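You operate a simulated robot arm through the tools that you are given. There is no shell and no other tool.

The job below is to be done with a simulated robot arm. You get a single attempt, and the scene is never put back.

Task
Tighten the stool bolt and tap the stool plug home.
Fine: use the socket wrench and the orange mallet; lay both back on their rests.

The check looks at the end state, three seconds after you hand in, the way a careful person would. Anything else that was tipped, shoved, dropped, spilled or broken makes it a failure.

Robot
A 6-joint arm with a two-finger parallel gripper, fixed in place. Base frame: the origin is on the floor under the middle of its stand, x ahead of it, y to its left, z up. Units: mm, rad, N and s.
With the tool pointing down near the work surface it reaches from about 140 to 840 mm from the base axis. Its first joint turns from -2.897 to 2.897 rad. Payload 3.91 kg.
Tool frame: the origin (TCP) lies between the finger pads and is the grasp point; the fingertips stand 30 mm ahead of it; z points along the fingers, y is the line along which they close. The gripper opens to 110 mm. The fingers are 20 mm wide and 10 mm thick; the gripper's body (48 by 112 mm) begins 55 mm behind the TCP.
Orientation is told as [roll, pitch, yaw] about the base's x, y, z axes, in that order, counted from this pose: with the fingers straight down and closing along the base's y, the tool's x points along the base's -x, its y along +y and its z along -z.

Tools
- The arm moves only by the tool arm_command. Its argument "steps" is a list that holds one entry, the list of rows, each a list of 7 numbers: the turn, a rotation vector about the base's x, y, z in rad, then the shift along the base's x, y, z in mm, then the gripper command, from -1 (fully open) to 1 (shut), values between in proportion. In form: [[[wx, wy, wz, dx, dy, dz, claw], ...]]. A call has 1 to 20 rows; each row is the pose to reach, as a shift and turn from the pose commanded when the call began. Rows are played at 5 a second. More than 50 mm and 0.15 rad between two rows, or a gripper value outside its range, and nothing of the call is played. A pose out of reach is approached as far as the arm can. The call stops where the force on the tool passes 90 N (or 10 N more than at its start, if that is more) or the arm is blocked; 0.2 s more then pass. Each finger travels about 108 mm/s and halts on what it meets, pressing with about 21 N; the grip force reading is that of the motor and also rises with nothing between the fingers. The clock runs only during rows and for 0.2 s after the last one: add rows that repeat a pose to give the fingers time. It gives the time, the measured TCP pose, the force on the tool (base axes), the opening and the grip force at its end, in the units of the frame above (readings bear some noise), with the torque about the TCP (base axes, N m) and any sound that the robot's microphone picked up, and new pictures: "views" is both (left out), scene, wrist or none.
- Cameras (640 x 400 px; columns grow to the right, rows downward): "scene" is fixed at [218.3, 501.4, 1505.3]; the picture's right is [-0.90, -0.44, 0.00], its down [-0.15, 0.30, -0.94] and it looks along [0.42, -0.84, -0.34] (base axes); focal length 338 px, centre (320, 200). "wrist" rides on the gripper at [77, 7, -115] in the tool frame; the picture's right is [-0.09, 1.00, 0.00], its down [-0.80, -0.07, -0.59] and it looks along [-0.59, -0.05, 0.80] (tool axes); focal length 270 px, centre (320, 200). There is no depth. A picture from a camera that has moved, and an enlarged one, comes with that camera's place and axes in the base frame and with its lens.
- raise_lower(by): slides the trunk up (or, below 0, down) by that many mm; the arm rides with it, the base frame stays. It gives what a move gives, with no picture.
- close_up(camera, box): a new picture of the part [left, top, right, bottom] of that camera's present view, enlarged. No time passes.
- job_done(): hands the job in; it is judged then, once.

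Nothing tells you positions but the pictures and the camera data. Unless the task says otherwise, let go and move clear before handing in.

The tools are called after "Emit:" as name(argument=value, ...) on one line, values as JSON. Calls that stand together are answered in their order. arm_command: Moves the arm, as the interface text tells. Its arguments: {"type":"object","properties":{"steps":{"type":"array"},"views":{"type":"string","enum":["both","scene","wrist","none"]}},"required":["steps"]} The other tools are called the same way: raise_lower (by) moves the trunk up or down; close_up (camera, box) takes an enlarged picture of a part of a camera's view; job_done () hands the job in.

At the start:

```text
time: 0.0
ee_pos: [359.1, -199.7, 1304.5]
tcp_rot: [-0.001, -0.001, -0.001]
contact_force: [0.5, 0.2, 0.4]
wrist_torque: [0.01, -0.01, -0.03]
width: 110.4
finger_force: 0.1
trunk travel left (down, up): [-475.0, 65.0]
```

scene: 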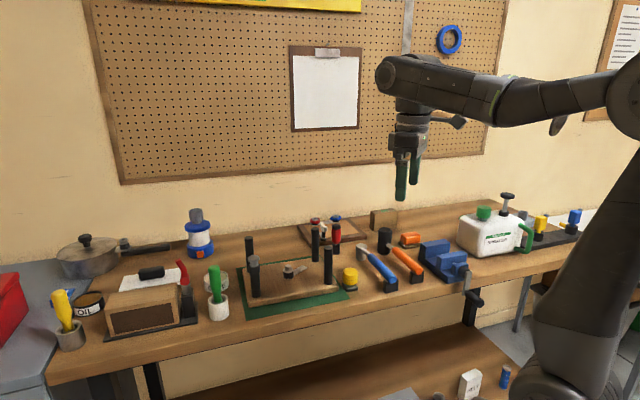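
wrist: 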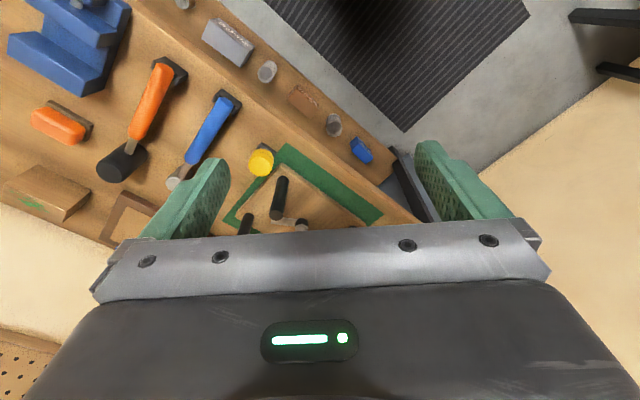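

I see a workbench with an upside-down stool on a green mat, an orange-handled mallet, a blue-handled hammer, a vise and other items. I'll first enlarge several parts of the scene to identify the bolt, the plug, the socket wrench and the rests.

Emit:
close_up(camera="scene", box=[220, 200, 380, 320])

Emit:
close_up(camera="scene", box=[340, 200, 480, 300])

Emit:
close_up(camera="scene", box=[40, 220, 240, 360])

Emit:
close_up(camera="wrist", box=[0, 0, 420, 260])

```text
3.33 times, centred on (300, 260) of scene
camera zoom: at [218.3, 501.4, 1505.3], right [-0.9, -0.44, 0.0], down [-0.15, 0.3, -0.94], along [0.42, -0.84, -0.34], focal length 1128 px, centre (387, 0)
```

zoom: 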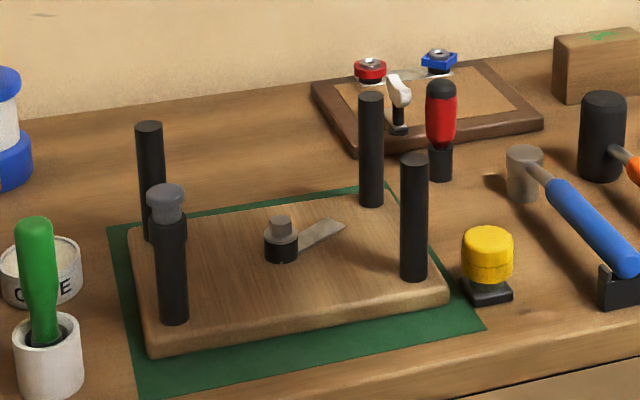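

```text
4.00 times, centred on (410, 250) of scene
camera zoom: at [218.3, 501.4, 1505.3], right [-0.9, -0.44, 0.0], down [-0.15, 0.3, -0.94], along [0.42, -0.84, -0.34], focal length 1353 px, centre (-40, 0)
```

zoom: 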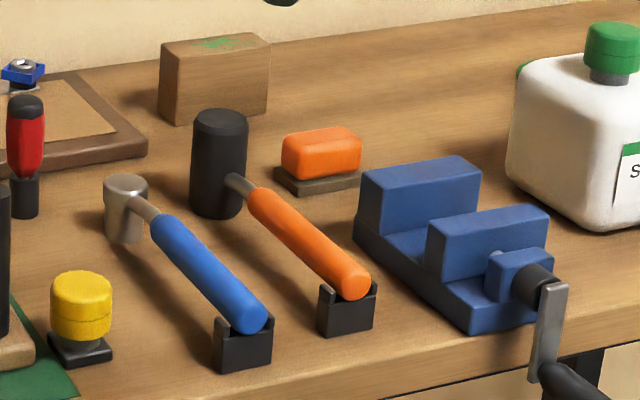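

```text
2.86 times, centred on (140, 290) of scene
camera zoom: at [218.3, 501.4, 1505.3], right [-0.9, -0.44, 0.0], down [-0.15, 0.3, -0.94], along [0.42, -0.84, -0.34], focal length 966 px, centre (834, -57)
```

zoom: 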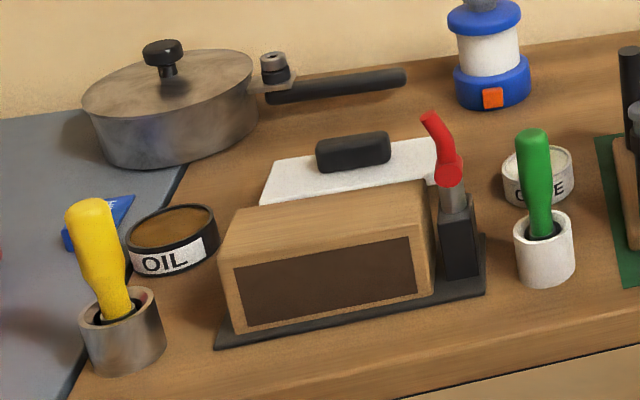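

```text
1.52 times, centred on (210, 130) of wrist
camera zoom: at [281.8, -191.9, 1418.9], right [0.09, 1.0, 0.0], down [0.8, -0.07, 0.59], along [0.59, -0.05, -0.8], focal length 412 px, centre (488, 307)
```

zoom: 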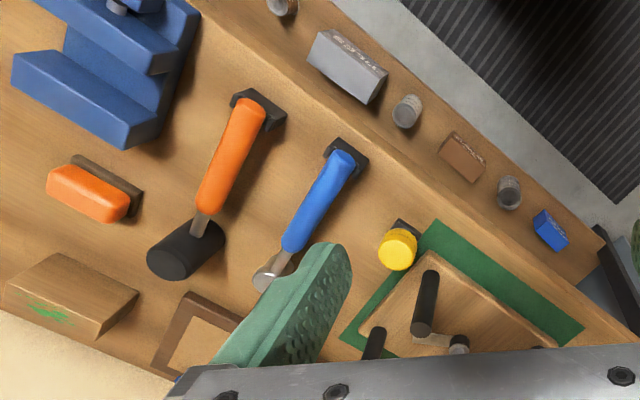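

The bench top appears to be near z≈900, its front edge running diagonally; the yellow-capped item is near (527,-330). I still need to find the socket wrench, so I'll look at the other areas closely.

Emit:
close_up(camera="scene", box=[295, 205, 355, 245])

Emit:
close_up(camera="scene", box=[450, 180, 600, 280])

Emit:
close_up(camera="scene", box=[240, 230, 345, 310])

Emit:
close_up(camera="scene", box=[130, 240, 240, 330])

Emit:
close_up(camera="scene", box=[400, 330, 560, 400])

Emit:
close_up(camera="scene", box=[335, 255, 365, 295])

```text
10.00 times, centred on (325, 225) of scene
camera zoom: at [218.3, 501.4, 1505.3], right [-0.9, -0.44, 0.0], down [-0.15, 0.3, -0.94], along [0.42, -0.84, -0.34], focal length 3382 px, centre (270, -50)
```

zoom: 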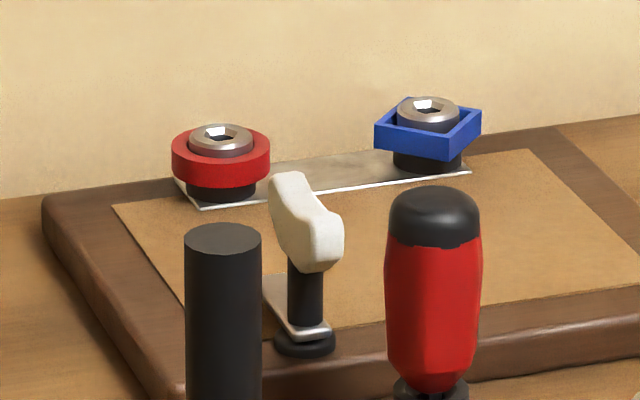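

```text
4.00 times, centred on (525, 230) of scene
camera zoom: at [218.3, 501.4, 1505.3], right [-0.9, -0.44, 0.0], down [-0.15, 0.3, -0.94], along [0.42, -0.84, -0.34], focal length 1353 px, centre (-500, 80)
```

zoom: 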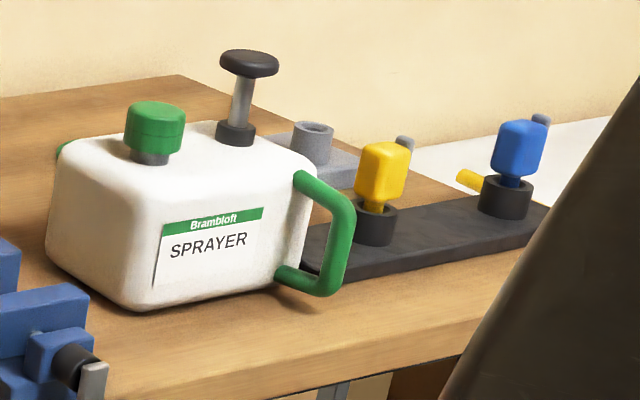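

```text
5.00 times, centred on (292, 270) of scene
camera zoom: at [218.3, 501.4, 1505.3], right [-0.9, -0.44, 0.0], down [-0.15, 0.3, -0.94], along [0.42, -0.84, -0.34], focal length 1691 px, centre (458, -150)
```

zoom: 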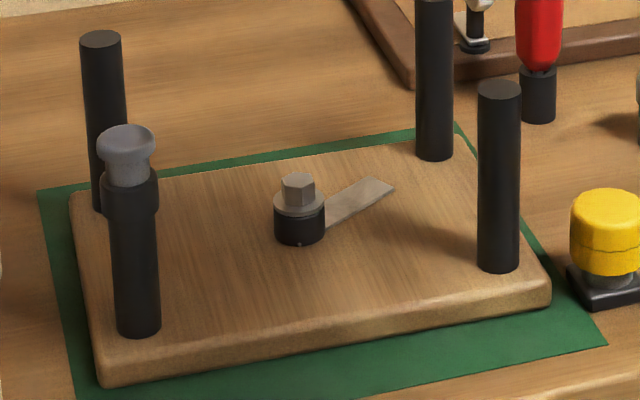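

```text
4.44 times, centred on (185, 285) of scene
camera zoom: at [218.3, 501.4, 1505.3], right [-0.9, -0.44, 0.0], down [-0.15, 0.3, -0.94], along [0.42, -0.84, -0.34], focal length 1503 px, centre (920, -178)
```

zoom: 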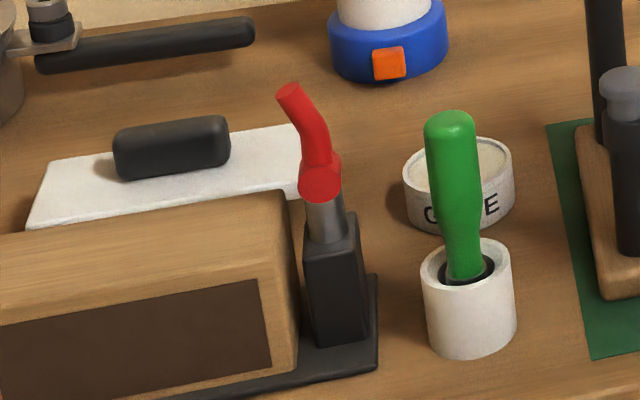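

```text
4.00 times, centred on (480, 365) of scene
camera zoom: at [218.3, 501.4, 1505.3], right [-0.9, -0.44, 0.0], down [-0.15, 0.3, -0.94], along [0.42, -0.84, -0.34], focal length 1353 px, centre (-320, -460)
```

zoom: 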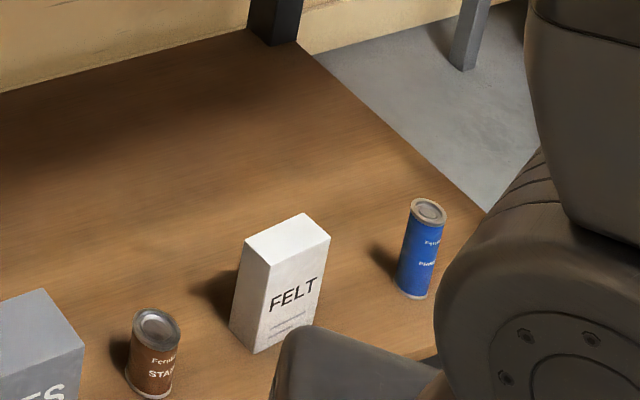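

```text
10.00 times, centred on (350, 275) of scene
camera zoom: at [218.3, 501.4, 1505.3], right [-0.9, -0.44, 0.0], down [-0.15, 0.3, -0.94], along [0.42, -0.84, -0.34], focal length 3382 px, centre (20, -550)
```

zoom: 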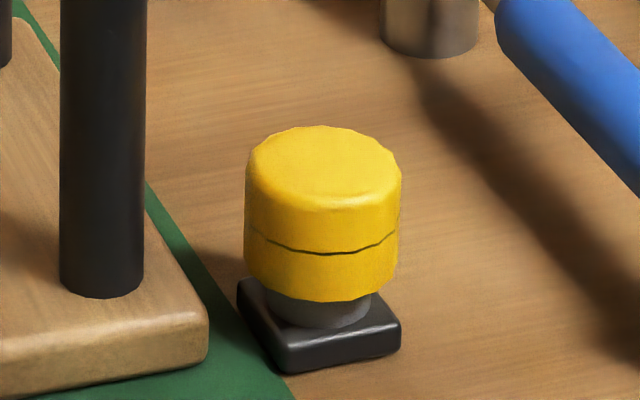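

The yellow-capped item looks like a palm socket on a black base, and the red-handled one could be a driver, so I need a closer view before choosing. I'll lower the trunk part of the way and take the wrist camera over the bench.

Emit:
raise_lower(by=-120)

```text
time: 1.5
ee_pos: [358.6, -198.7, 1185.0]
tcp_rot: [-0.001, 0.001, -0.001]
contact_force: [0.6, 0.6, -1.0]
wrist_torque: [-0.01, 0.01, 0.0]
width: 109.8
finger_force: 0.0
trunk travel left (down, up): [-355.0, 185.0]
```

Next I'll turn the wrist camera to look across the bench and move over the yellow and red items.

Emit:
arm_command(steps=[[[0, 0, -0.143, 21, -18, -7, -1], [0, 0, -0.286, 42, -36, -14, -1], [0, 0, -0.429, 64, -55, -20, -1], [0, 0, -0.572, 85, -73, -27, -1], [0, 0, -0.715, 107, -92, -34, -1], [0, 0, -0.86, 128, -110, -40, -1], [0, 0, -0.86, 128, -110, -40, -1]]])

```text
time: 3.1
ee_pos: [488.0, -309.2, 1143.5]
tcp_rot: [0.001, 0.001, -0.862]
contact_force: [-0.1, 0.4, 0.1]
wrist_torque: [0.0, 0.01, -0.02]
width: 110.1
finger_force: 0.1
trunk travel left (down, up): [-355.0, 185.0]
camera wrist: at [442.9, -245.7, 1257.8], right [0.81, 0.58, 0.0], down [0.47, -0.65, 0.59], along [0.35, -0.48, -0.8], focal length 270 px, centre (320, 200)
```

scene: 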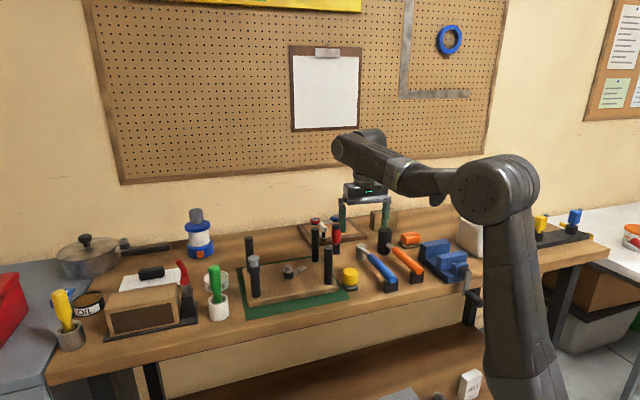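
wrist: 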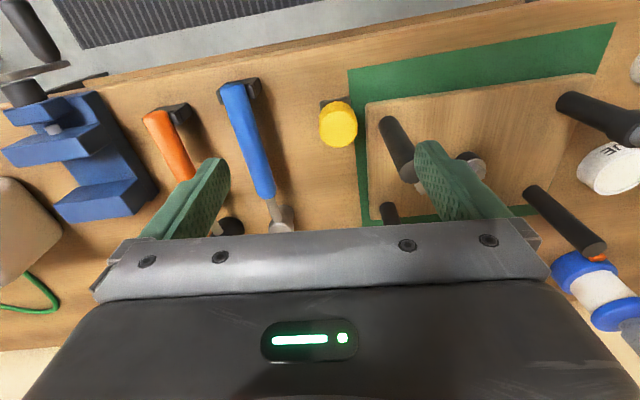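

The gripper blocks the lower half of the wrist view, so I'll move farther out over the bench to see the red-handled item and bracket board.

Emit:
arm_command(steps=[[[0, 0, 0, 32, -37, 0, -1], [0, 0, 0, 64, -74, 0, -1], [0, 0, 0, 98, -114, 0, -1], [0, 0, 0, 98, -114, 0, -1]]])

```text
refused: row 3 steps farther than a row can; nothing moved
```

Emit:
arm_command(steps=[[[0, 0, 0, 25, -29, 0, -1], [0, 0, 0, 50, -58, 0, -1], [0, 0, 0, 75, -87, 0, -1], [0, 0, 0, 98, -114, 0, -1], [0, 0, 0, 98, -114, 0, -1]]], views="wrist")

```text
time: 4.3
ee_pos: [580.2, -420.7, 1136.5]
tcp_rot: [-0.001, -0.004, -0.86]
contact_force: [0.1, -0.7, 0.4]
wrist_torque: [0.0, 0.03, 0.02]
width: 110.3
finger_force: 0.1
out of reach, approached as far as the arm can: row 4, 5
trunk travel left (down, up): [-355.0, 185.0]
camera wrist: at [534.8, -356.6, 1251.7], right [0.81, 0.58, 0.0], down [0.47, -0.65, 0.6], along [0.35, -0.48, -0.8], focal length 270 px, centre (320, 200)
```

wrist: 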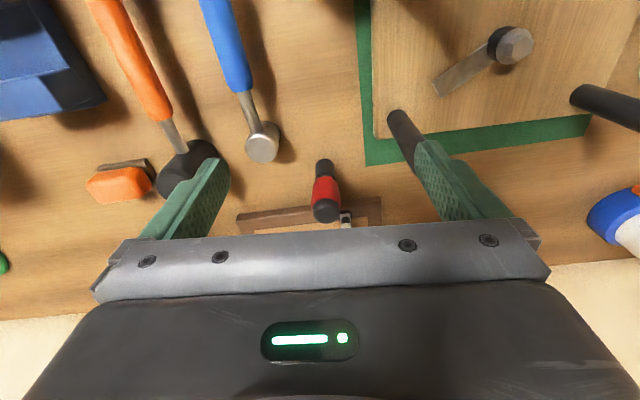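

The red-handled tool stands near (650,-505) and the bolt is clearly visible with a hex head. I'll enlarge these to decide which one is the socket wrench.

Emit:
close_up(camera="wrist", box=[270, 140, 390, 240])

Emit:
close_up(camera="wrist", box=[420, 0, 560, 120])

Emit:
close_up(camera="scene", box=[325, 215, 350, 260])

Emit:
close_up(camera="scene", box=[340, 262, 362, 292])

Emit:
close_up(camera="scene", box=[274, 258, 314, 283])

Emit:
close_up(camera="wrist", box=[80, 0, 300, 220])

```text
4.00 times, centred on (330, 190) of wrist
camera zoom: at [534.8, -356.6, 1251.7], right [0.81, 0.58, 0.0], down [0.47, -0.65, 0.6], along [0.35, -0.48, -0.8], focal length 1081 px, centre (280, 240)
```

zoom: 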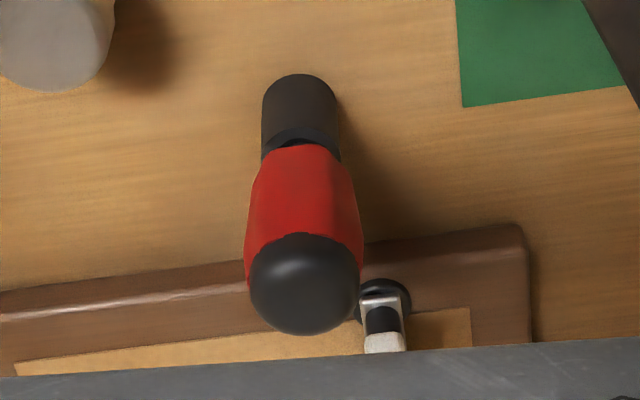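

```text
3.33 times, centred on (490, 60) of wrist
camera zoom: at [534.8, -356.6, 1251.7], right [0.81, 0.58, 0.0], down [0.47, -0.65, 0.6], along [0.35, -0.48, -0.8], focal length 901 px, centre (-247, 667)
```

zoom: 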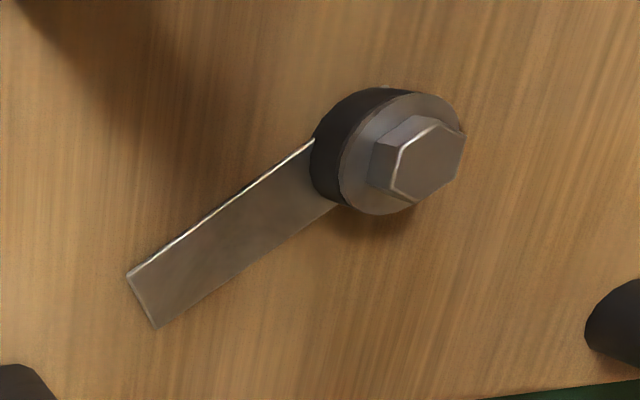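

```text
8.89 times, centred on (338, 238) of scene
camera zoom: at [218.3, 501.4, 1505.3], right [-0.9, -0.44, 0.0], down [-0.15, 0.3, -0.94], along [0.42, -0.84, -0.34], focal length 3007 px, centre (164, -133)
```

zoom: 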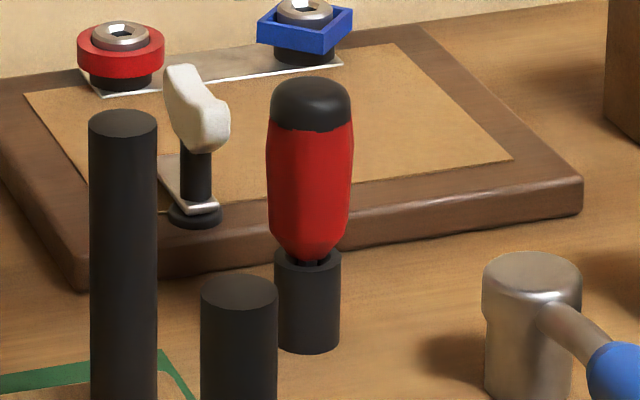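

```text
13.33 times, centred on (351, 277) of scene
camera zoom: at [218.3, 501.4, 1505.3], right [-0.9, -0.44, 0.0], down [-0.15, 0.3, -0.94], along [0.42, -0.84, -0.34], focal length 4510 px, centre (-93, -827)
```

zoom: 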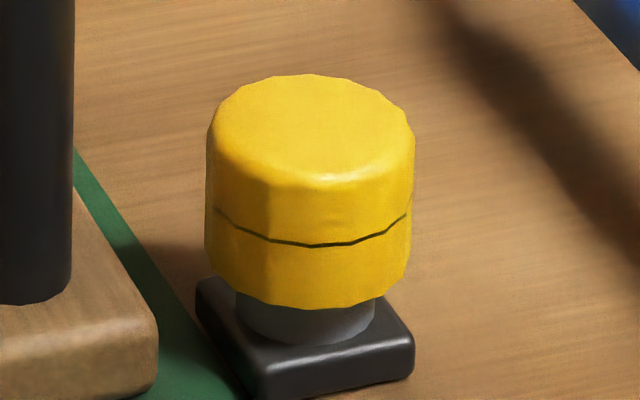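

```text
16.00 times, centred on (294, 270) of scene
camera zoom: at [218.3, 501.4, 1505.3], right [-0.9, -0.44, 0.0], down [-0.15, 0.3, -0.94], along [0.42, -0.84, -0.34], focal length 5412 px, centre (736, -928)
```

zoom: 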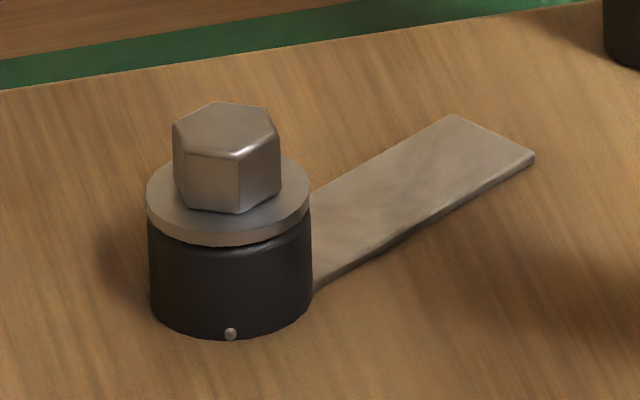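

```text
1.82 times, centred on (190, 110) of wrist
camera zoom: at [534.8, -356.6, 1251.7], right [0.81, 0.58, 0.0], down [0.47, -0.65, 0.6], along [0.35, -0.48, -0.8], focal length 491 px, centre (556, 364)
```

zoom: 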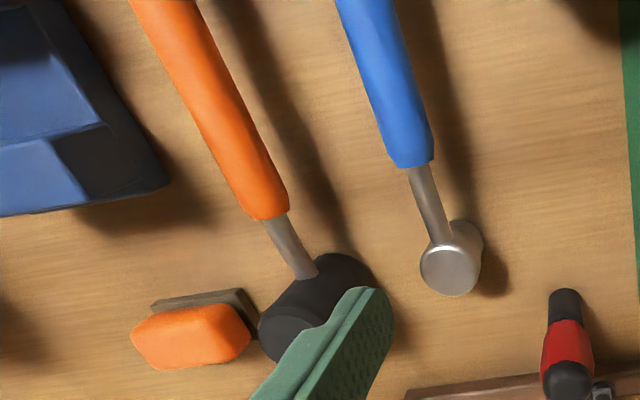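

The red driver is a screwdriver standing in a cup. The yellow knob, with a grey socket under it on a black base, fits as the socket wrench for the hex bolt. I'll go above it with the gripper turned so the fingers close across the bench, away from the nearby stool leg.

Emit:
arm_command(steps=[[[0, 0, 0.143, -5, 9, 4, -1], [0, 0, 0.286, -10, 18, 4, -1], [0, 0, 0.429, -15, 27, 4, -1], [0, 0, 0.572, -20, 36, 4, -1], [0, 0, 0.715, -25, 45, 4, -1], [0, 0, 0.858, -30, 54, 4, -1], [0, 0, 1.0, -35, 63, 4, -1], [0, 0, 1.144, -40, 72, 0, -1], [0, 0, 1.287, -45, 81, -20, -1], [0, 0, 1.43, -53, 91, -40, -1], [0, 0, 1.57, -53, 91, -70, -1], [0, 0, 1.57, -53, 91, -70, -1]]])

```text
time: 6.9
ee_pos: [524.6, -331.1, 1068.6]
tcp_rot: [-0.002, -0.001, 0.711]
contact_force: [0.6, -0.4, 0.0]
wrist_torque: [0.0, 0.01, 0.01]
width: 109.8
finger_force: 0.1
trunk travel left (down, up): [-355.0, 185.0]
camera wrist: at [462.5, -374.7, 1181.8], right [-0.58, 0.81, 0.0], down [0.65, 0.47, 0.59], along [0.48, 0.35, -0.8], focal length 270 px, centre (320, 200)
```

scene: 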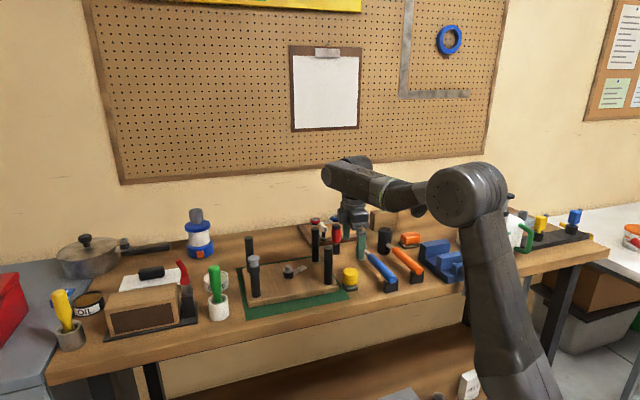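
wrist: 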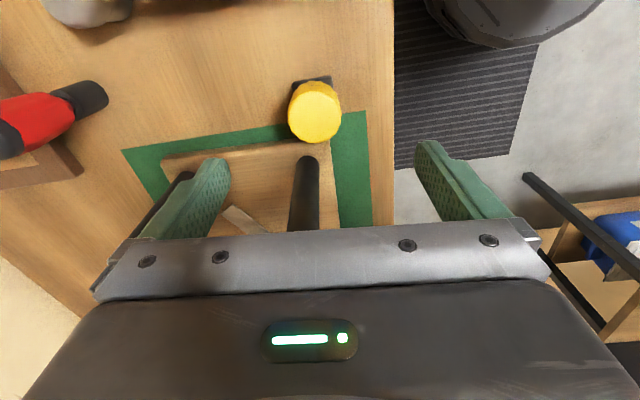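

The yellow knob is almost directly under the gripper, near (521,-335). I'll enlarge it to refine its centre and check the base.

Emit:
close_up(camera="wrist", box=[260, 60, 380, 160])

Emit:
close_up(camera="scene", box=[320, 230, 400, 300])

```text
4.00 times, centred on (320, 110) of wrist
camera zoom: at [462.5, -374.7, 1181.8], right [-0.58, 0.81, 0.0], down [0.65, 0.47, 0.59], along [0.48, 0.35, -0.8], focal length 1081 px, centre (320, 560)
```

zoom: 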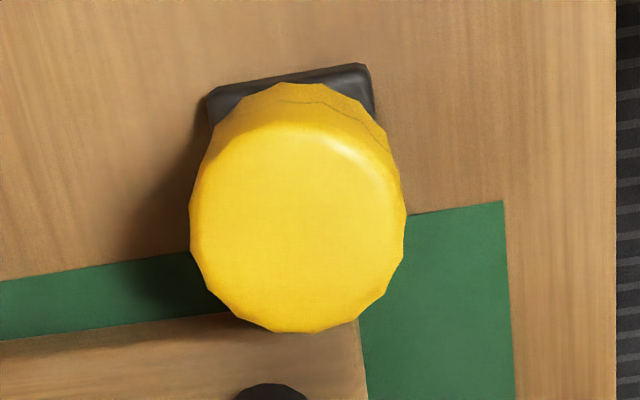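

```text
5.71 times, centred on (360, 265) of scene
camera zoom: at [218.3, 501.4, 1505.3], right [-0.9, -0.44, 0.0], down [-0.15, 0.3, -0.94], along [0.42, -0.84, -0.34], focal length 1933 px, centre (91, -171)
```

zoom: 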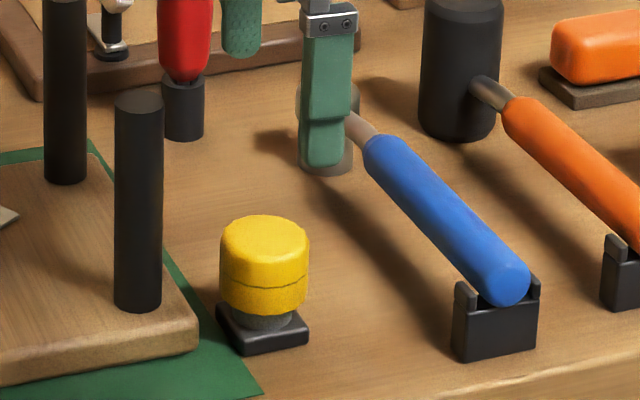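

The knob top is at about (528,-332,958), 45 mm across. Before grasping, I'll raise the trunk for more reach and get an accurate view of the bolt from above with the empty gripper.

Emit:
raise_lower(by=120)

Emit:
arm_command(steps=[[[0, 0, 0, 30, 12, 0, -1], [0, 0, 0, 65, 25, 0, -1], [0, 0, 0, 100, 39, -20, -1], [0, 0, 0, 135, 52, -50, -1], [0, 0, 0, 160, 62, -80, -1], [0, 0, 0, 170, 68, -108, -1], [0, 0, 0, 170, 68, -108, -1]]])

```text
time: 8.4
ee_pos: [524.1, -329.9, 1187.7]
tcp_rot: [0.0, -0.002, 0.711]
contact_force: [0.3, -0.4, -0.1]
wrist_torque: [0.0, 0.04, -0.02]
width: 109.7
finger_force: 0.1
trunk travel left (down, up): [-475.0, 65.0]
```

```text
time: 10.0
ee_pos: [694.3, -263.4, 1081.5]
tcp_rot: [0.001, -0.001, 0.71]
contact_force: [-0.4, -0.1, 0.1]
wrist_torque: [0.05, 0.02, 0.01]
width: 110.0
finger_force: 0.1
trunk travel left (down, up): [-475.0, 65.0]
camera wrist: at [632.3, -308.0, 1194.7], right [-0.58, 0.81, 0.0], down [0.65, 0.47, 0.59], along [0.48, 0.35, -0.8], focal length 270 px, centre (320, 200)
```

scene: 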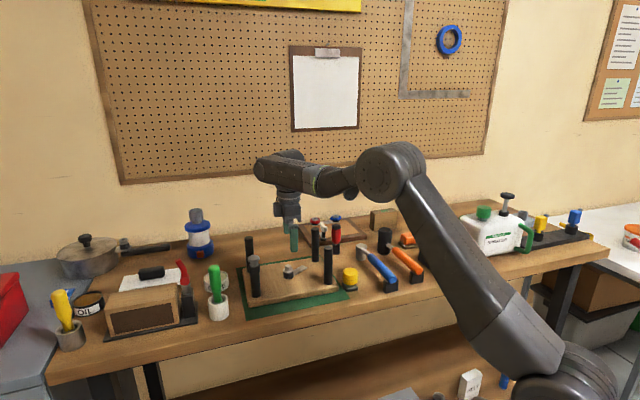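
wrist: 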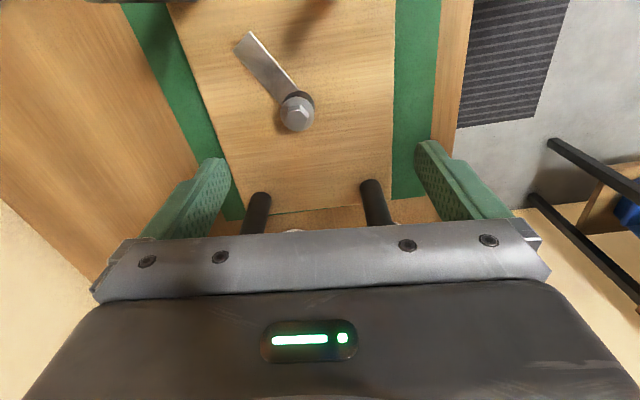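

Emit:
close_up(camera="wrist", box=[220, 20, 340, 140])

Emit:
close_up(camera="scene", box=[240, 230, 345, 300])

Emit:
close_up(camera="scene", box=[240, 245, 272, 305])

```text
3.33 times, centred on (280, 80) of wrist
camera zoom: at [632.3, -308.0, 1194.7], right [-0.58, 0.81, 0.0], down [0.65, 0.47, 0.59], along [0.48, 0.35, -0.8], focal length 901 px, centre (453, 600)
```

zoom: 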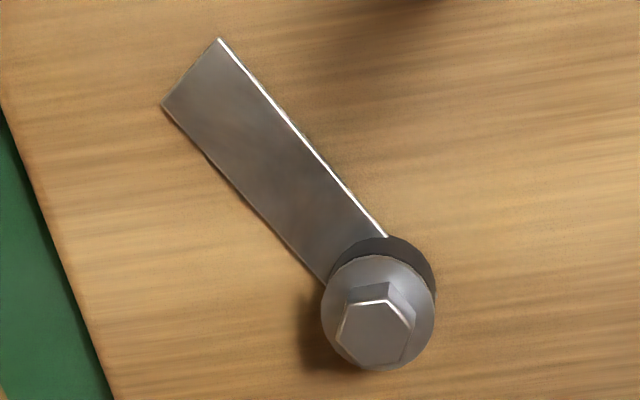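

```text
5.71 times, centred on (292, 265) of scene
camera zoom: at [218.3, 501.4, 1505.3], right [-0.9, -0.44, 0.0], down [-0.15, 0.3, -0.94], along [0.42, -0.84, -0.34], focal length 1933 px, centre (477, -171)
```

zoom: 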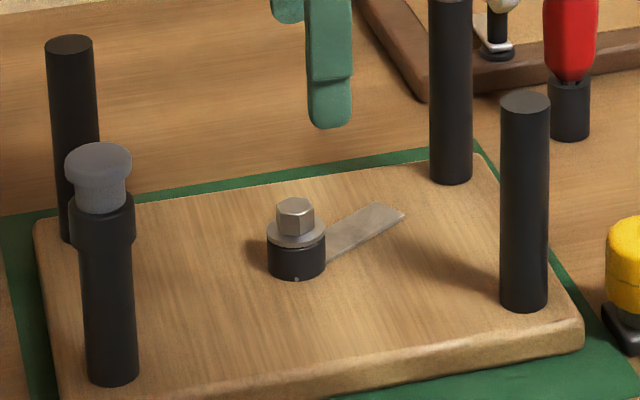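

```text
6.67 times, centred on (256, 275) of scene
camera zoom: at [218.3, 501.4, 1505.3], right [-0.9, -0.44, 0.0], down [-0.15, 0.3, -0.94], along [0.42, -0.84, -0.34], focal length 2255 px, centre (747, -300)
```

zoom: 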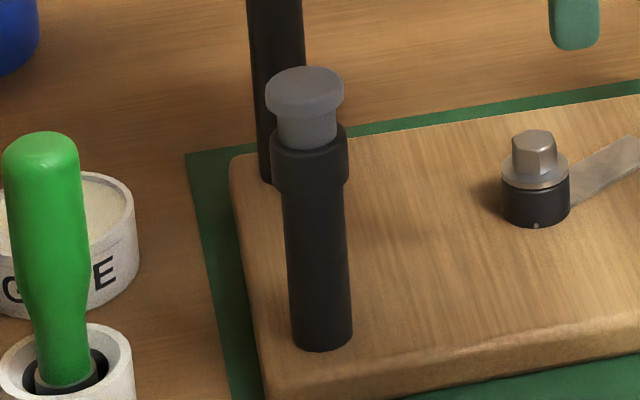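

The bolt's hex top is at about (713,-275,960), with its washer top near 944. Now I'll check the plug from above.

Emit:
raise_lower(by=65)

Emit:
arm_command(steps=[[[0, 0, 0, 8, 15, 30, -1], [0, 0, 0, 16, 55, 40, -1], [0, 0, 0, 25, 85, 40, -1], [0, 0, 0, 35, 115, 40, -1], [0, 0, 0, 35, 115, 40, -1]]])

```text
time: 11.0
ee_pos: [694.6, -264.0, 1146.0]
tcp_rot: [0.001, -0.001, 0.71]
contact_force: [0.3, 0.1, 0.9]
wrist_torque: [0.01, -0.01, 0.02]
width: 110.1
finger_force: 0.1
trunk travel left (down, up): [-540.0, 0.0]
```

```text
time: 12.2
ee_pos: [728.9, -148.9, 1185.9]
tcp_rot: [0.001, 0.0, 0.71]
contact_force: [-0.7, -0.8, -0.5]
wrist_torque: [-0.04, 0.0, 0.0]
width: 109.9
finger_force: 0.0
trunk travel left (down, up): [-540.0, 0.0]
camera wrist: at [666.3, -192.8, 1299.7], right [-0.58, 0.81, 0.0], down [0.65, 0.47, 0.59], along [0.48, 0.35, -0.8], focal length 270 px, centre (320, 200)
```

scene: 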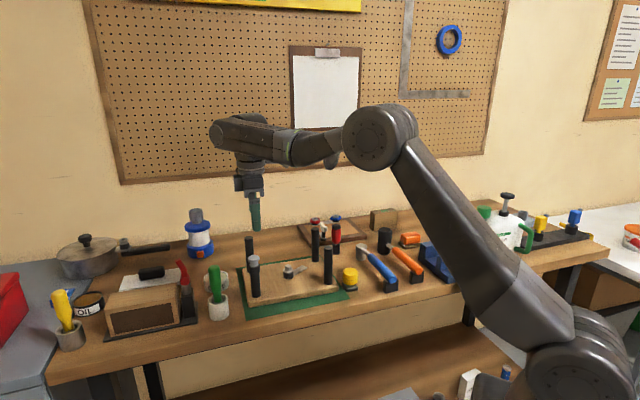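
wrist: 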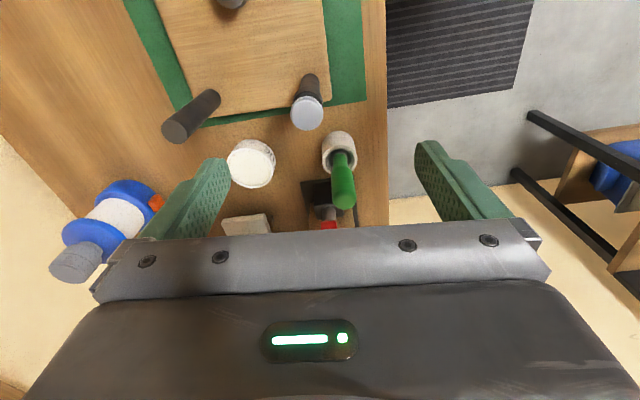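

Emit:
close_up(camera="wrist", box=[260, 50, 360, 150])

```text
4.00 times, centred on (310, 100) of wrist
camera zoom: at [666.3, -192.8, 1299.7], right [-0.58, 0.81, 0.0], down [0.65, 0.47, 0.59], along [0.48, 0.35, -0.8], focal length 1081 px, centre (360, 600)
```

zoom: 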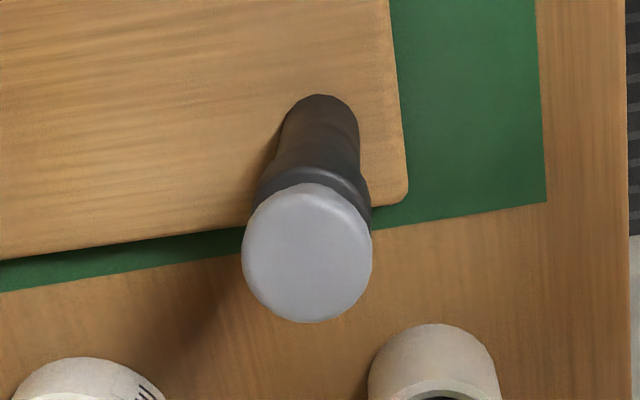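

The plug cap top is at about (745,-152,1042), with the other leg tops at about the same height. Now I'll go back over the yellow socket wrench.

Emit:
arm_command(steps=[[[0, 0, 0, -33, -30, 0, -1], [0, 0, 0, -66, -60, 0, -1], [0, 0, 0, -99, -90, 0, -1], [0, 0, 0, -132, -120, 0, -1], [0, 0, 0, -165, -150, 0, -1], [0, 0, 0, -200.6, -184, 0, -1], [0, 0, 0, -200.6, -184, -45, -1], [0, 0, 0, -200.6, -184, -90, -1], [0, 0, 0, -200.6, -184, -130, -1], [0, 0, 0, -200.6, -184, -130, -1]]], views="wrist")

Emit:
close_up(camera="wrist", box=[220, 20, 420, 220])

```text
time: 14.4
ee_pos: [528.8, -330.6, 1055.2]
tcp_rot: [0.0, -0.001, 0.711]
contact_force: [0.0, 0.9, -0.5]
wrist_torque: [-0.02, 0.01, 0.0]
width: 110.1
finger_force: 0.0
trunk travel left (down, up): [-540.0, 0.0]
camera wrist: at [466.3, -376.1, 1169.3], right [-0.58, 0.81, 0.0], down [0.65, 0.47, 0.59], along [0.48, 0.35, -0.8], focal length 270 px, centre (320, 200)
```

wrist: 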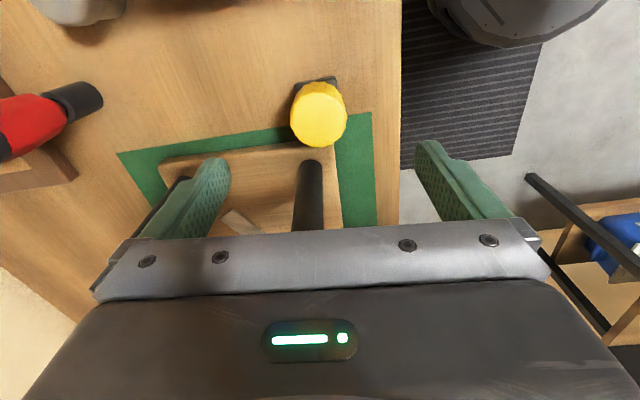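

```text
2.00 times, centred on (320, 120) of wrist
camera zoom: at [466.3, -376.1, 1169.3], right [-0.58, 0.81, 0.0], down [0.65, 0.47, 0.59], along [0.48, 0.35, -0.8], focal length 541 px, centre (320, 360)
```

zoom: 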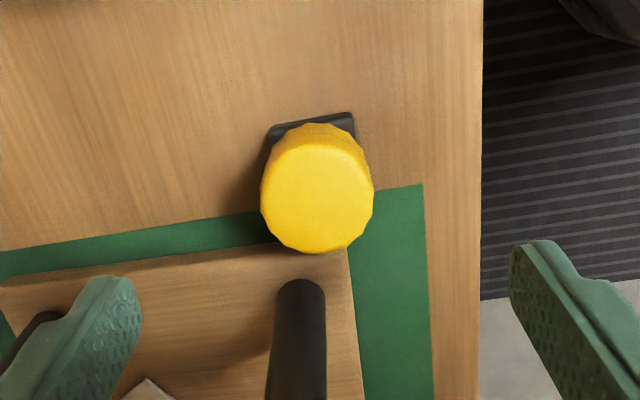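

The knob centre is confirmed at about (528,-333). I'll descend with the fingers straddling it.

Emit:
arm_command(steps=[[[0, 0, 0, -1, -2, -40, -1], [0, 0, 0, -1, -2, -75, -1], [0, 0, 0, -1, -2, -105, -1], [0, 0, 0, -1, -2, -105, -1]]])

```text
time: 15.4
ee_pos: [526.5, -336.4, 951.0]
tcp_rot: [-0.001, 0.0, 0.71]
contact_force: [-0.5, -0.6, 0.3]
wrist_torque: [0.0, -0.03, -0.03]
width: 109.9
finger_force: 0.0
trunk travel left (down, up): [-540.0, 0.0]
camera wrist: at [463.5, -380.6, 1065.2], right [-0.58, 0.81, 0.0], down [0.65, 0.47, 0.59], along [0.48, 0.35, -0.8], focal length 270 px, centre (320, 200)
```

scene: 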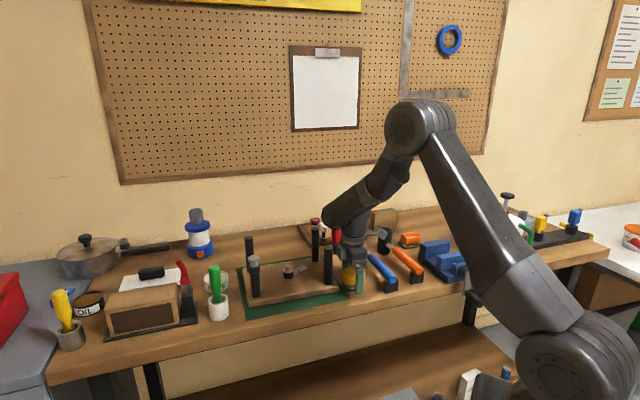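
wrist: 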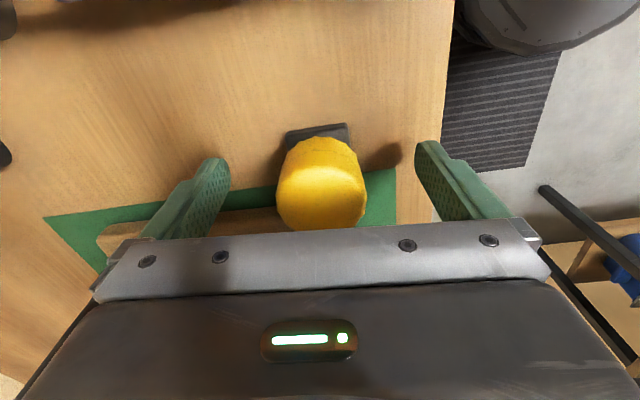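

The knob sits between the fingers; I'll make a 3 mm correction and close on it.

Emit:
arm_command(steps=[[[0, 0, 0, 1.5, 3, 0, -1], [0, 0, 0, 1.5, 3, 0, 1], [0, 0, 0, 1.5, 3, 0, 1], [0, 0, 0, 1.5, 3, 0, 1], [0, 0, 0, 1.5, 3, 0, 1], [0, 0, 0, 1.5, 3, 0, 1]]])

```text
time: 16.8
ee_pos: [528.2, -333.4, 951.3]
tcp_rot: [0.001, 0.0, 0.71]
contact_force: [4.5, -5.2, 2.4]
wrist_torque: [-0.11, -0.08, -0.05]
width: 44.9
finger_force: 20.8
trunk travel left (down, up): [-540.0, 0.0]
camera wrist: at [466.4, -377.7, 1065.6], right [-0.58, 0.81, 0.0], down [0.65, 0.47, 0.59], along [0.48, 0.35, -0.8], focal length 270 px, centre (320, 200)
```

scene: 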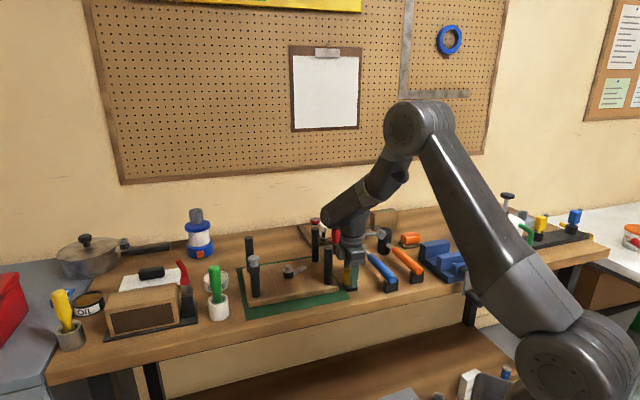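
wrist: 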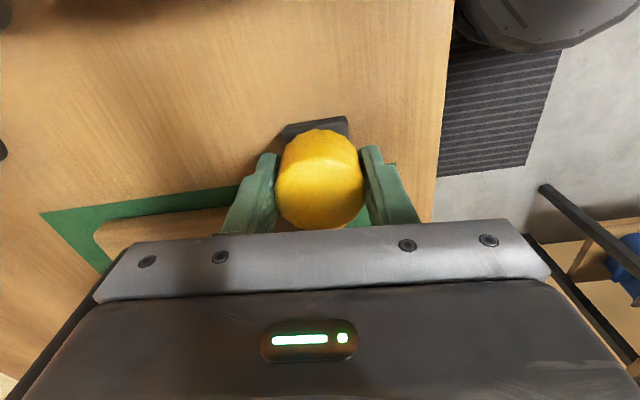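

I've gripped it at 45 mm wide, with a small side load. I'll relax that slightly and lift a little to check that it comes off its rest cleanly.

Emit:
arm_command(steps=[[[0, 0, 0, 0.7, -0.8, 0, 1], [0, 0, 0, 0.7, -0.8, 4, 1], [0, 0, 0, 0.7, -0.8, 10, 1], [0, 0, 0, 0.7, -0.8, 18, 1], [0, 0, 0, 0.7, -0.8, 26, 1]]])

Emit:
close_up(camera="scene", box=[325, 240, 385, 300])

Emit:
close_up(camera="wrist", box=[240, 90, 400, 240])

```text
time: 18.0
ee_pos: [531.1, -333.4, 977.0]
tcp_rot: [0.002, -0.002, 0.712]
contact_force: [-1.9, 2.9, -14.0]
wrist_torque: [0.19, 0.14, -0.09]
width: 44.2
finger_force: 21.8
trunk travel left (down, up): [-540.0, 0.0]
camera wrist: at [468.2, -377.1, 1090.9], right [-0.58, 0.81, 0.0], down [0.65, 0.47, 0.59], along [0.48, 0.35, -0.8], focal length 270 px, centre (320, 200)
```

scene: 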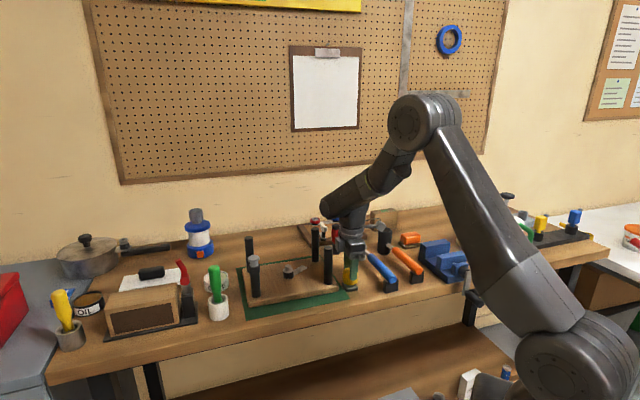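
wrist: 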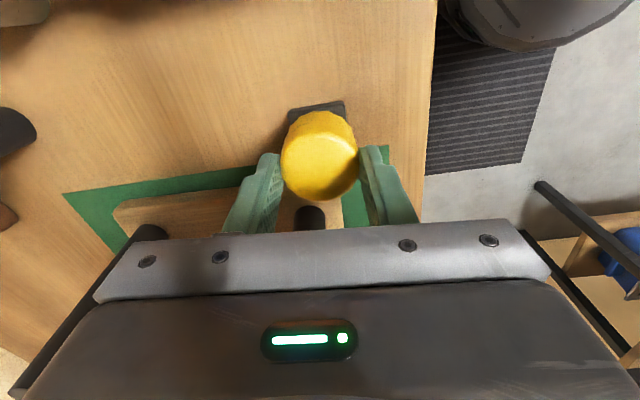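

```text
6.67 times, centred on (355, 270) of scene
camera zoom: at [218.3, 501.4, 1505.3], right [-0.9, -0.44, 0.0], down [-0.15, 0.3, -0.94], along [0.42, -0.84, -0.34], focal length 2255 px, centre (87, -267)
```

zoom: 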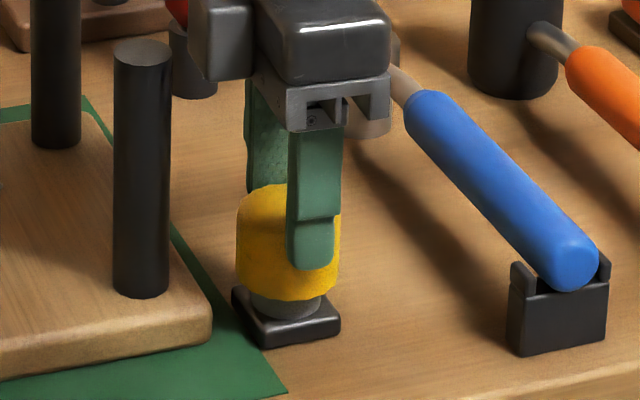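

```text
2.67 times, centred on (320, 165) of wrist
camera zoom: at [468.2, -377.1, 1090.9], right [-0.58, 0.81, 0.0], down [0.65, 0.47, 0.59], along [0.48, 0.35, -0.8], focal length 721 px, centre (320, 293)
```

zoom: 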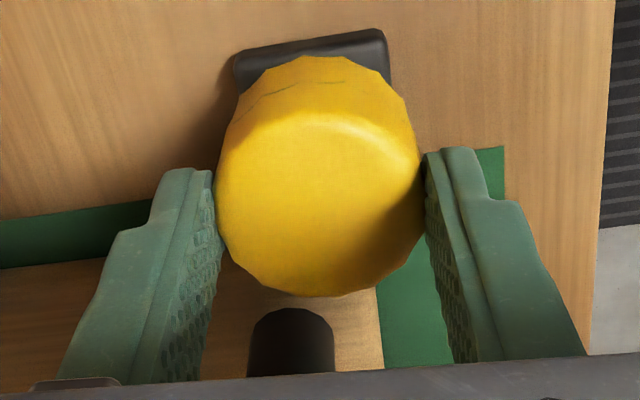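

The fingers slipped up the knob while it stayed on its base, so it may be fixed and not a loose tool. Before going further, I'll zoom in hard on it and on the red-handled tool.

Emit:
close_up(camera="scene", box=[341, 278, 361, 293])

Emit:
close_up(camera="scene", box=[225, 250, 285, 300])

Emit:
close_up(camera="scene", box=[170, 255, 200, 305])

Emit:
close_up(camera="scene", box=[440, 235, 500, 300])

Emit:
close_up(camera="scene", box=[520, 200, 600, 250])

```text
16.00 times, centred on (351, 286) of scene
camera zoom: at [218.3, 501.4, 1505.3], right [-0.9, -0.44, 0.0], down [-0.15, 0.3, -0.94], along [0.42, -0.84, -0.34], focal length 5412 px, centre (-176, -1168)
```

zoom: 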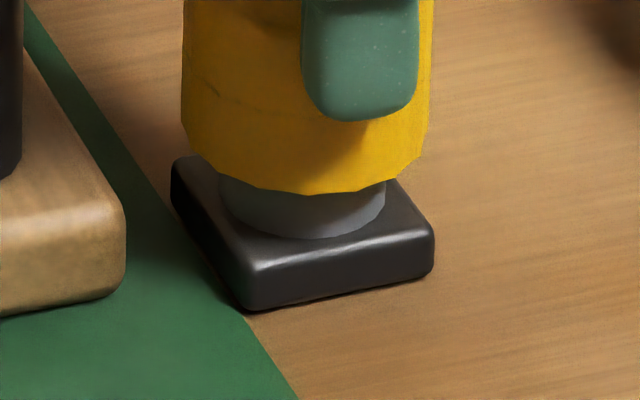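

```text
8.00 times, centred on (255, 275) of scene
camera zoom: at [218.3, 501.4, 1505.3], right [-0.9, -0.44, 0.0], down [-0.15, 0.3, -0.94], along [0.42, -0.84, -0.34], focal length 2706 px, centre (840, -400)
```

zoom: 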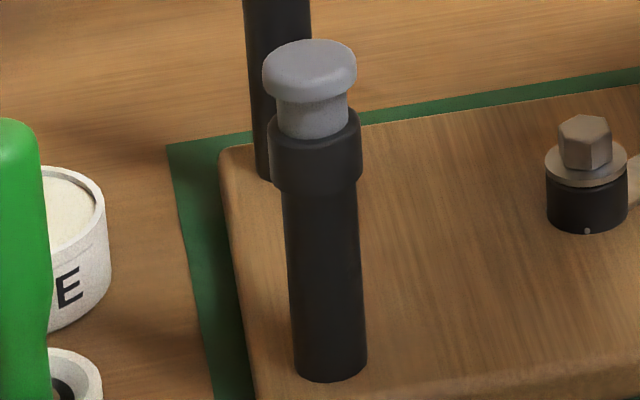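

```text
8.00 times, centred on (185, 280) of scene
camera zoom: at [218.3, 501.4, 1505.3], right [-0.9, -0.44, 0.0], down [-0.15, 0.3, -0.94], along [0.42, -0.84, -0.34], focal length 2706 px, centre (1400, -440)
```

zoom: 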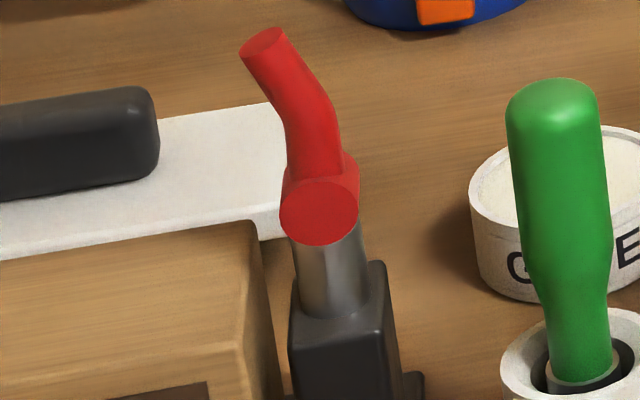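

```text
6.15 times, centred on (470, 268) of scene
camera zoom: at [218.3, 501.4, 1505.3], right [-0.9, -0.44, 0.0], down [-0.15, 0.3, -0.94], along [0.42, -0.84, -0.34], focal length 2082 px, centre (-603, -215)
```

zoom: 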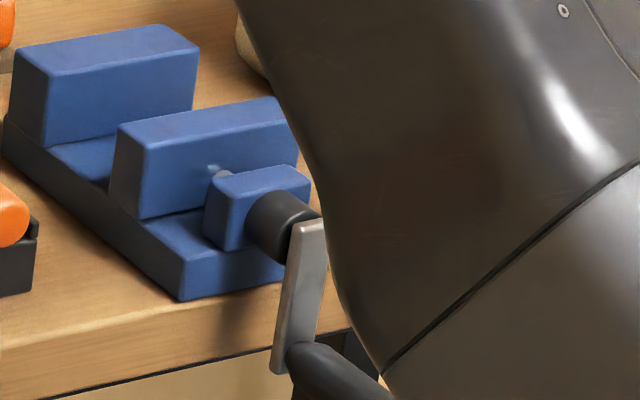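

```text
8.00 times, centred on (560, 225) of scene
camera zoom: at [218.3, 501.4, 1505.3], right [-0.9, -0.44, 0.0], down [-0.15, 0.3, -0.94], along [0.42, -0.84, -0.34], focal length 2706 px, centre (-1600, 0)
```

zoom: 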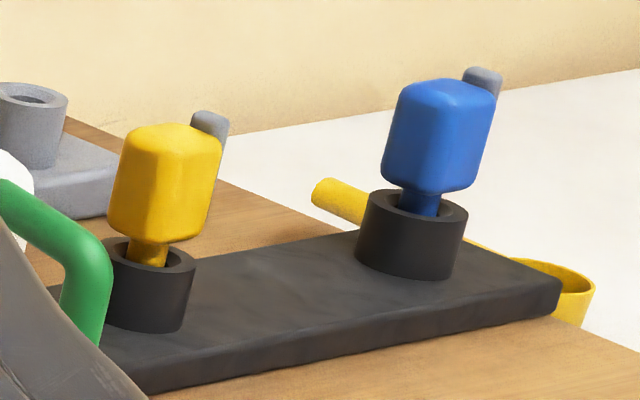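

I still think the yellow knob with the grey socket is the wrench, because it sits on a square rest and the other drivers are in cups. I'll open, regrip lower and lift in tiny steps to see how it is held.

Emit:
arm_command(steps=[[[0, 0, 0, 0, 0, 0, 0], [0, 0, 0, 0, 0, 0, -0.4], [0, 0, 0, -2, 0, -10, -0.4], [0, 0, 0, -2, 0, -20, -0.4], [0, 0, 0, -2, 0, -32, -0.4], [0, 0, 0, -2, 0, -32, -0.4], [0, 0, 0, -2, 0, -32, 1], [0, 0, 0, -2, 0, -32, 1], [0, 0, 0, -2, 0, -32, 1], [0, 0, 0, -2, 0, -32, 1]]])

Emit:
close_up(camera="wrist", box=[240, 90, 400, 240])

```text
time: 20.2
ee_pos: [528.9, -333.4, 944.2]
tcp_rot: [0.001, 0.0, 0.71]
contact_force: [3.6, -4.2, 5.0]
wrist_torque: [-0.05, -0.04, -0.07]
width: 45.1
finger_force: 21.0
trunk travel left (down, up): [-540.0, 0.0]
camera wrist: at [465.8, -378.2, 1058.8], right [-0.58, 0.81, 0.0], down [0.65, 0.47, 0.59], along [0.48, 0.35, -0.8], focal length 270 px, centre (320, 200)
```

scene: 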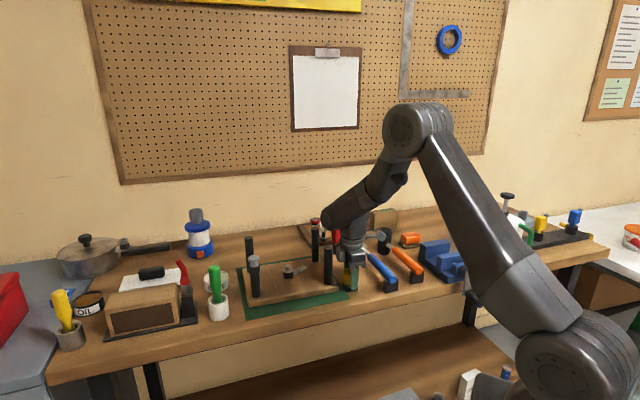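
wrist: 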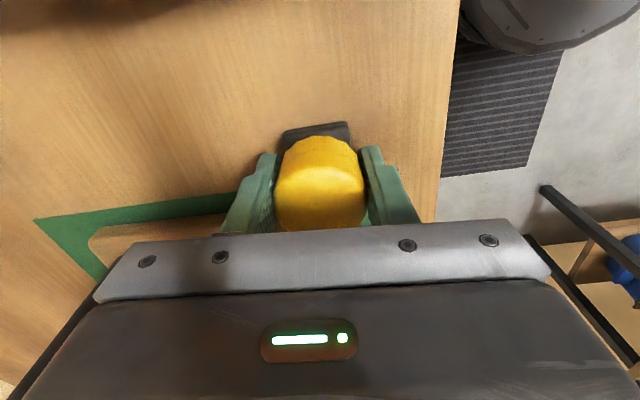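

```text
2.67 times, centred on (320, 165) of wrist
camera zoom: at [465.8, -378.2, 1058.8], right [-0.58, 0.81, 0.0], down [0.65, 0.47, 0.59], along [0.48, 0.35, -0.8], focal length 721 px, centre (320, 293)
```

zoom: 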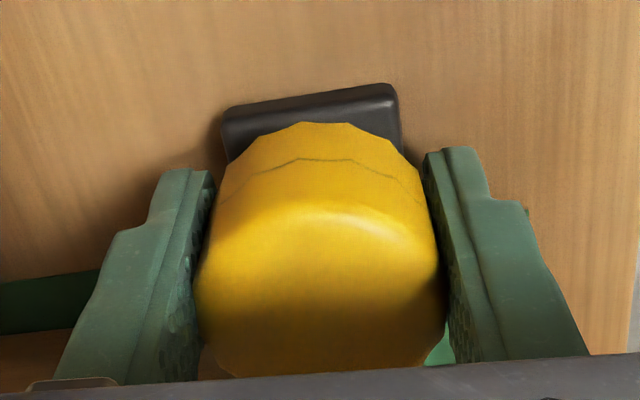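

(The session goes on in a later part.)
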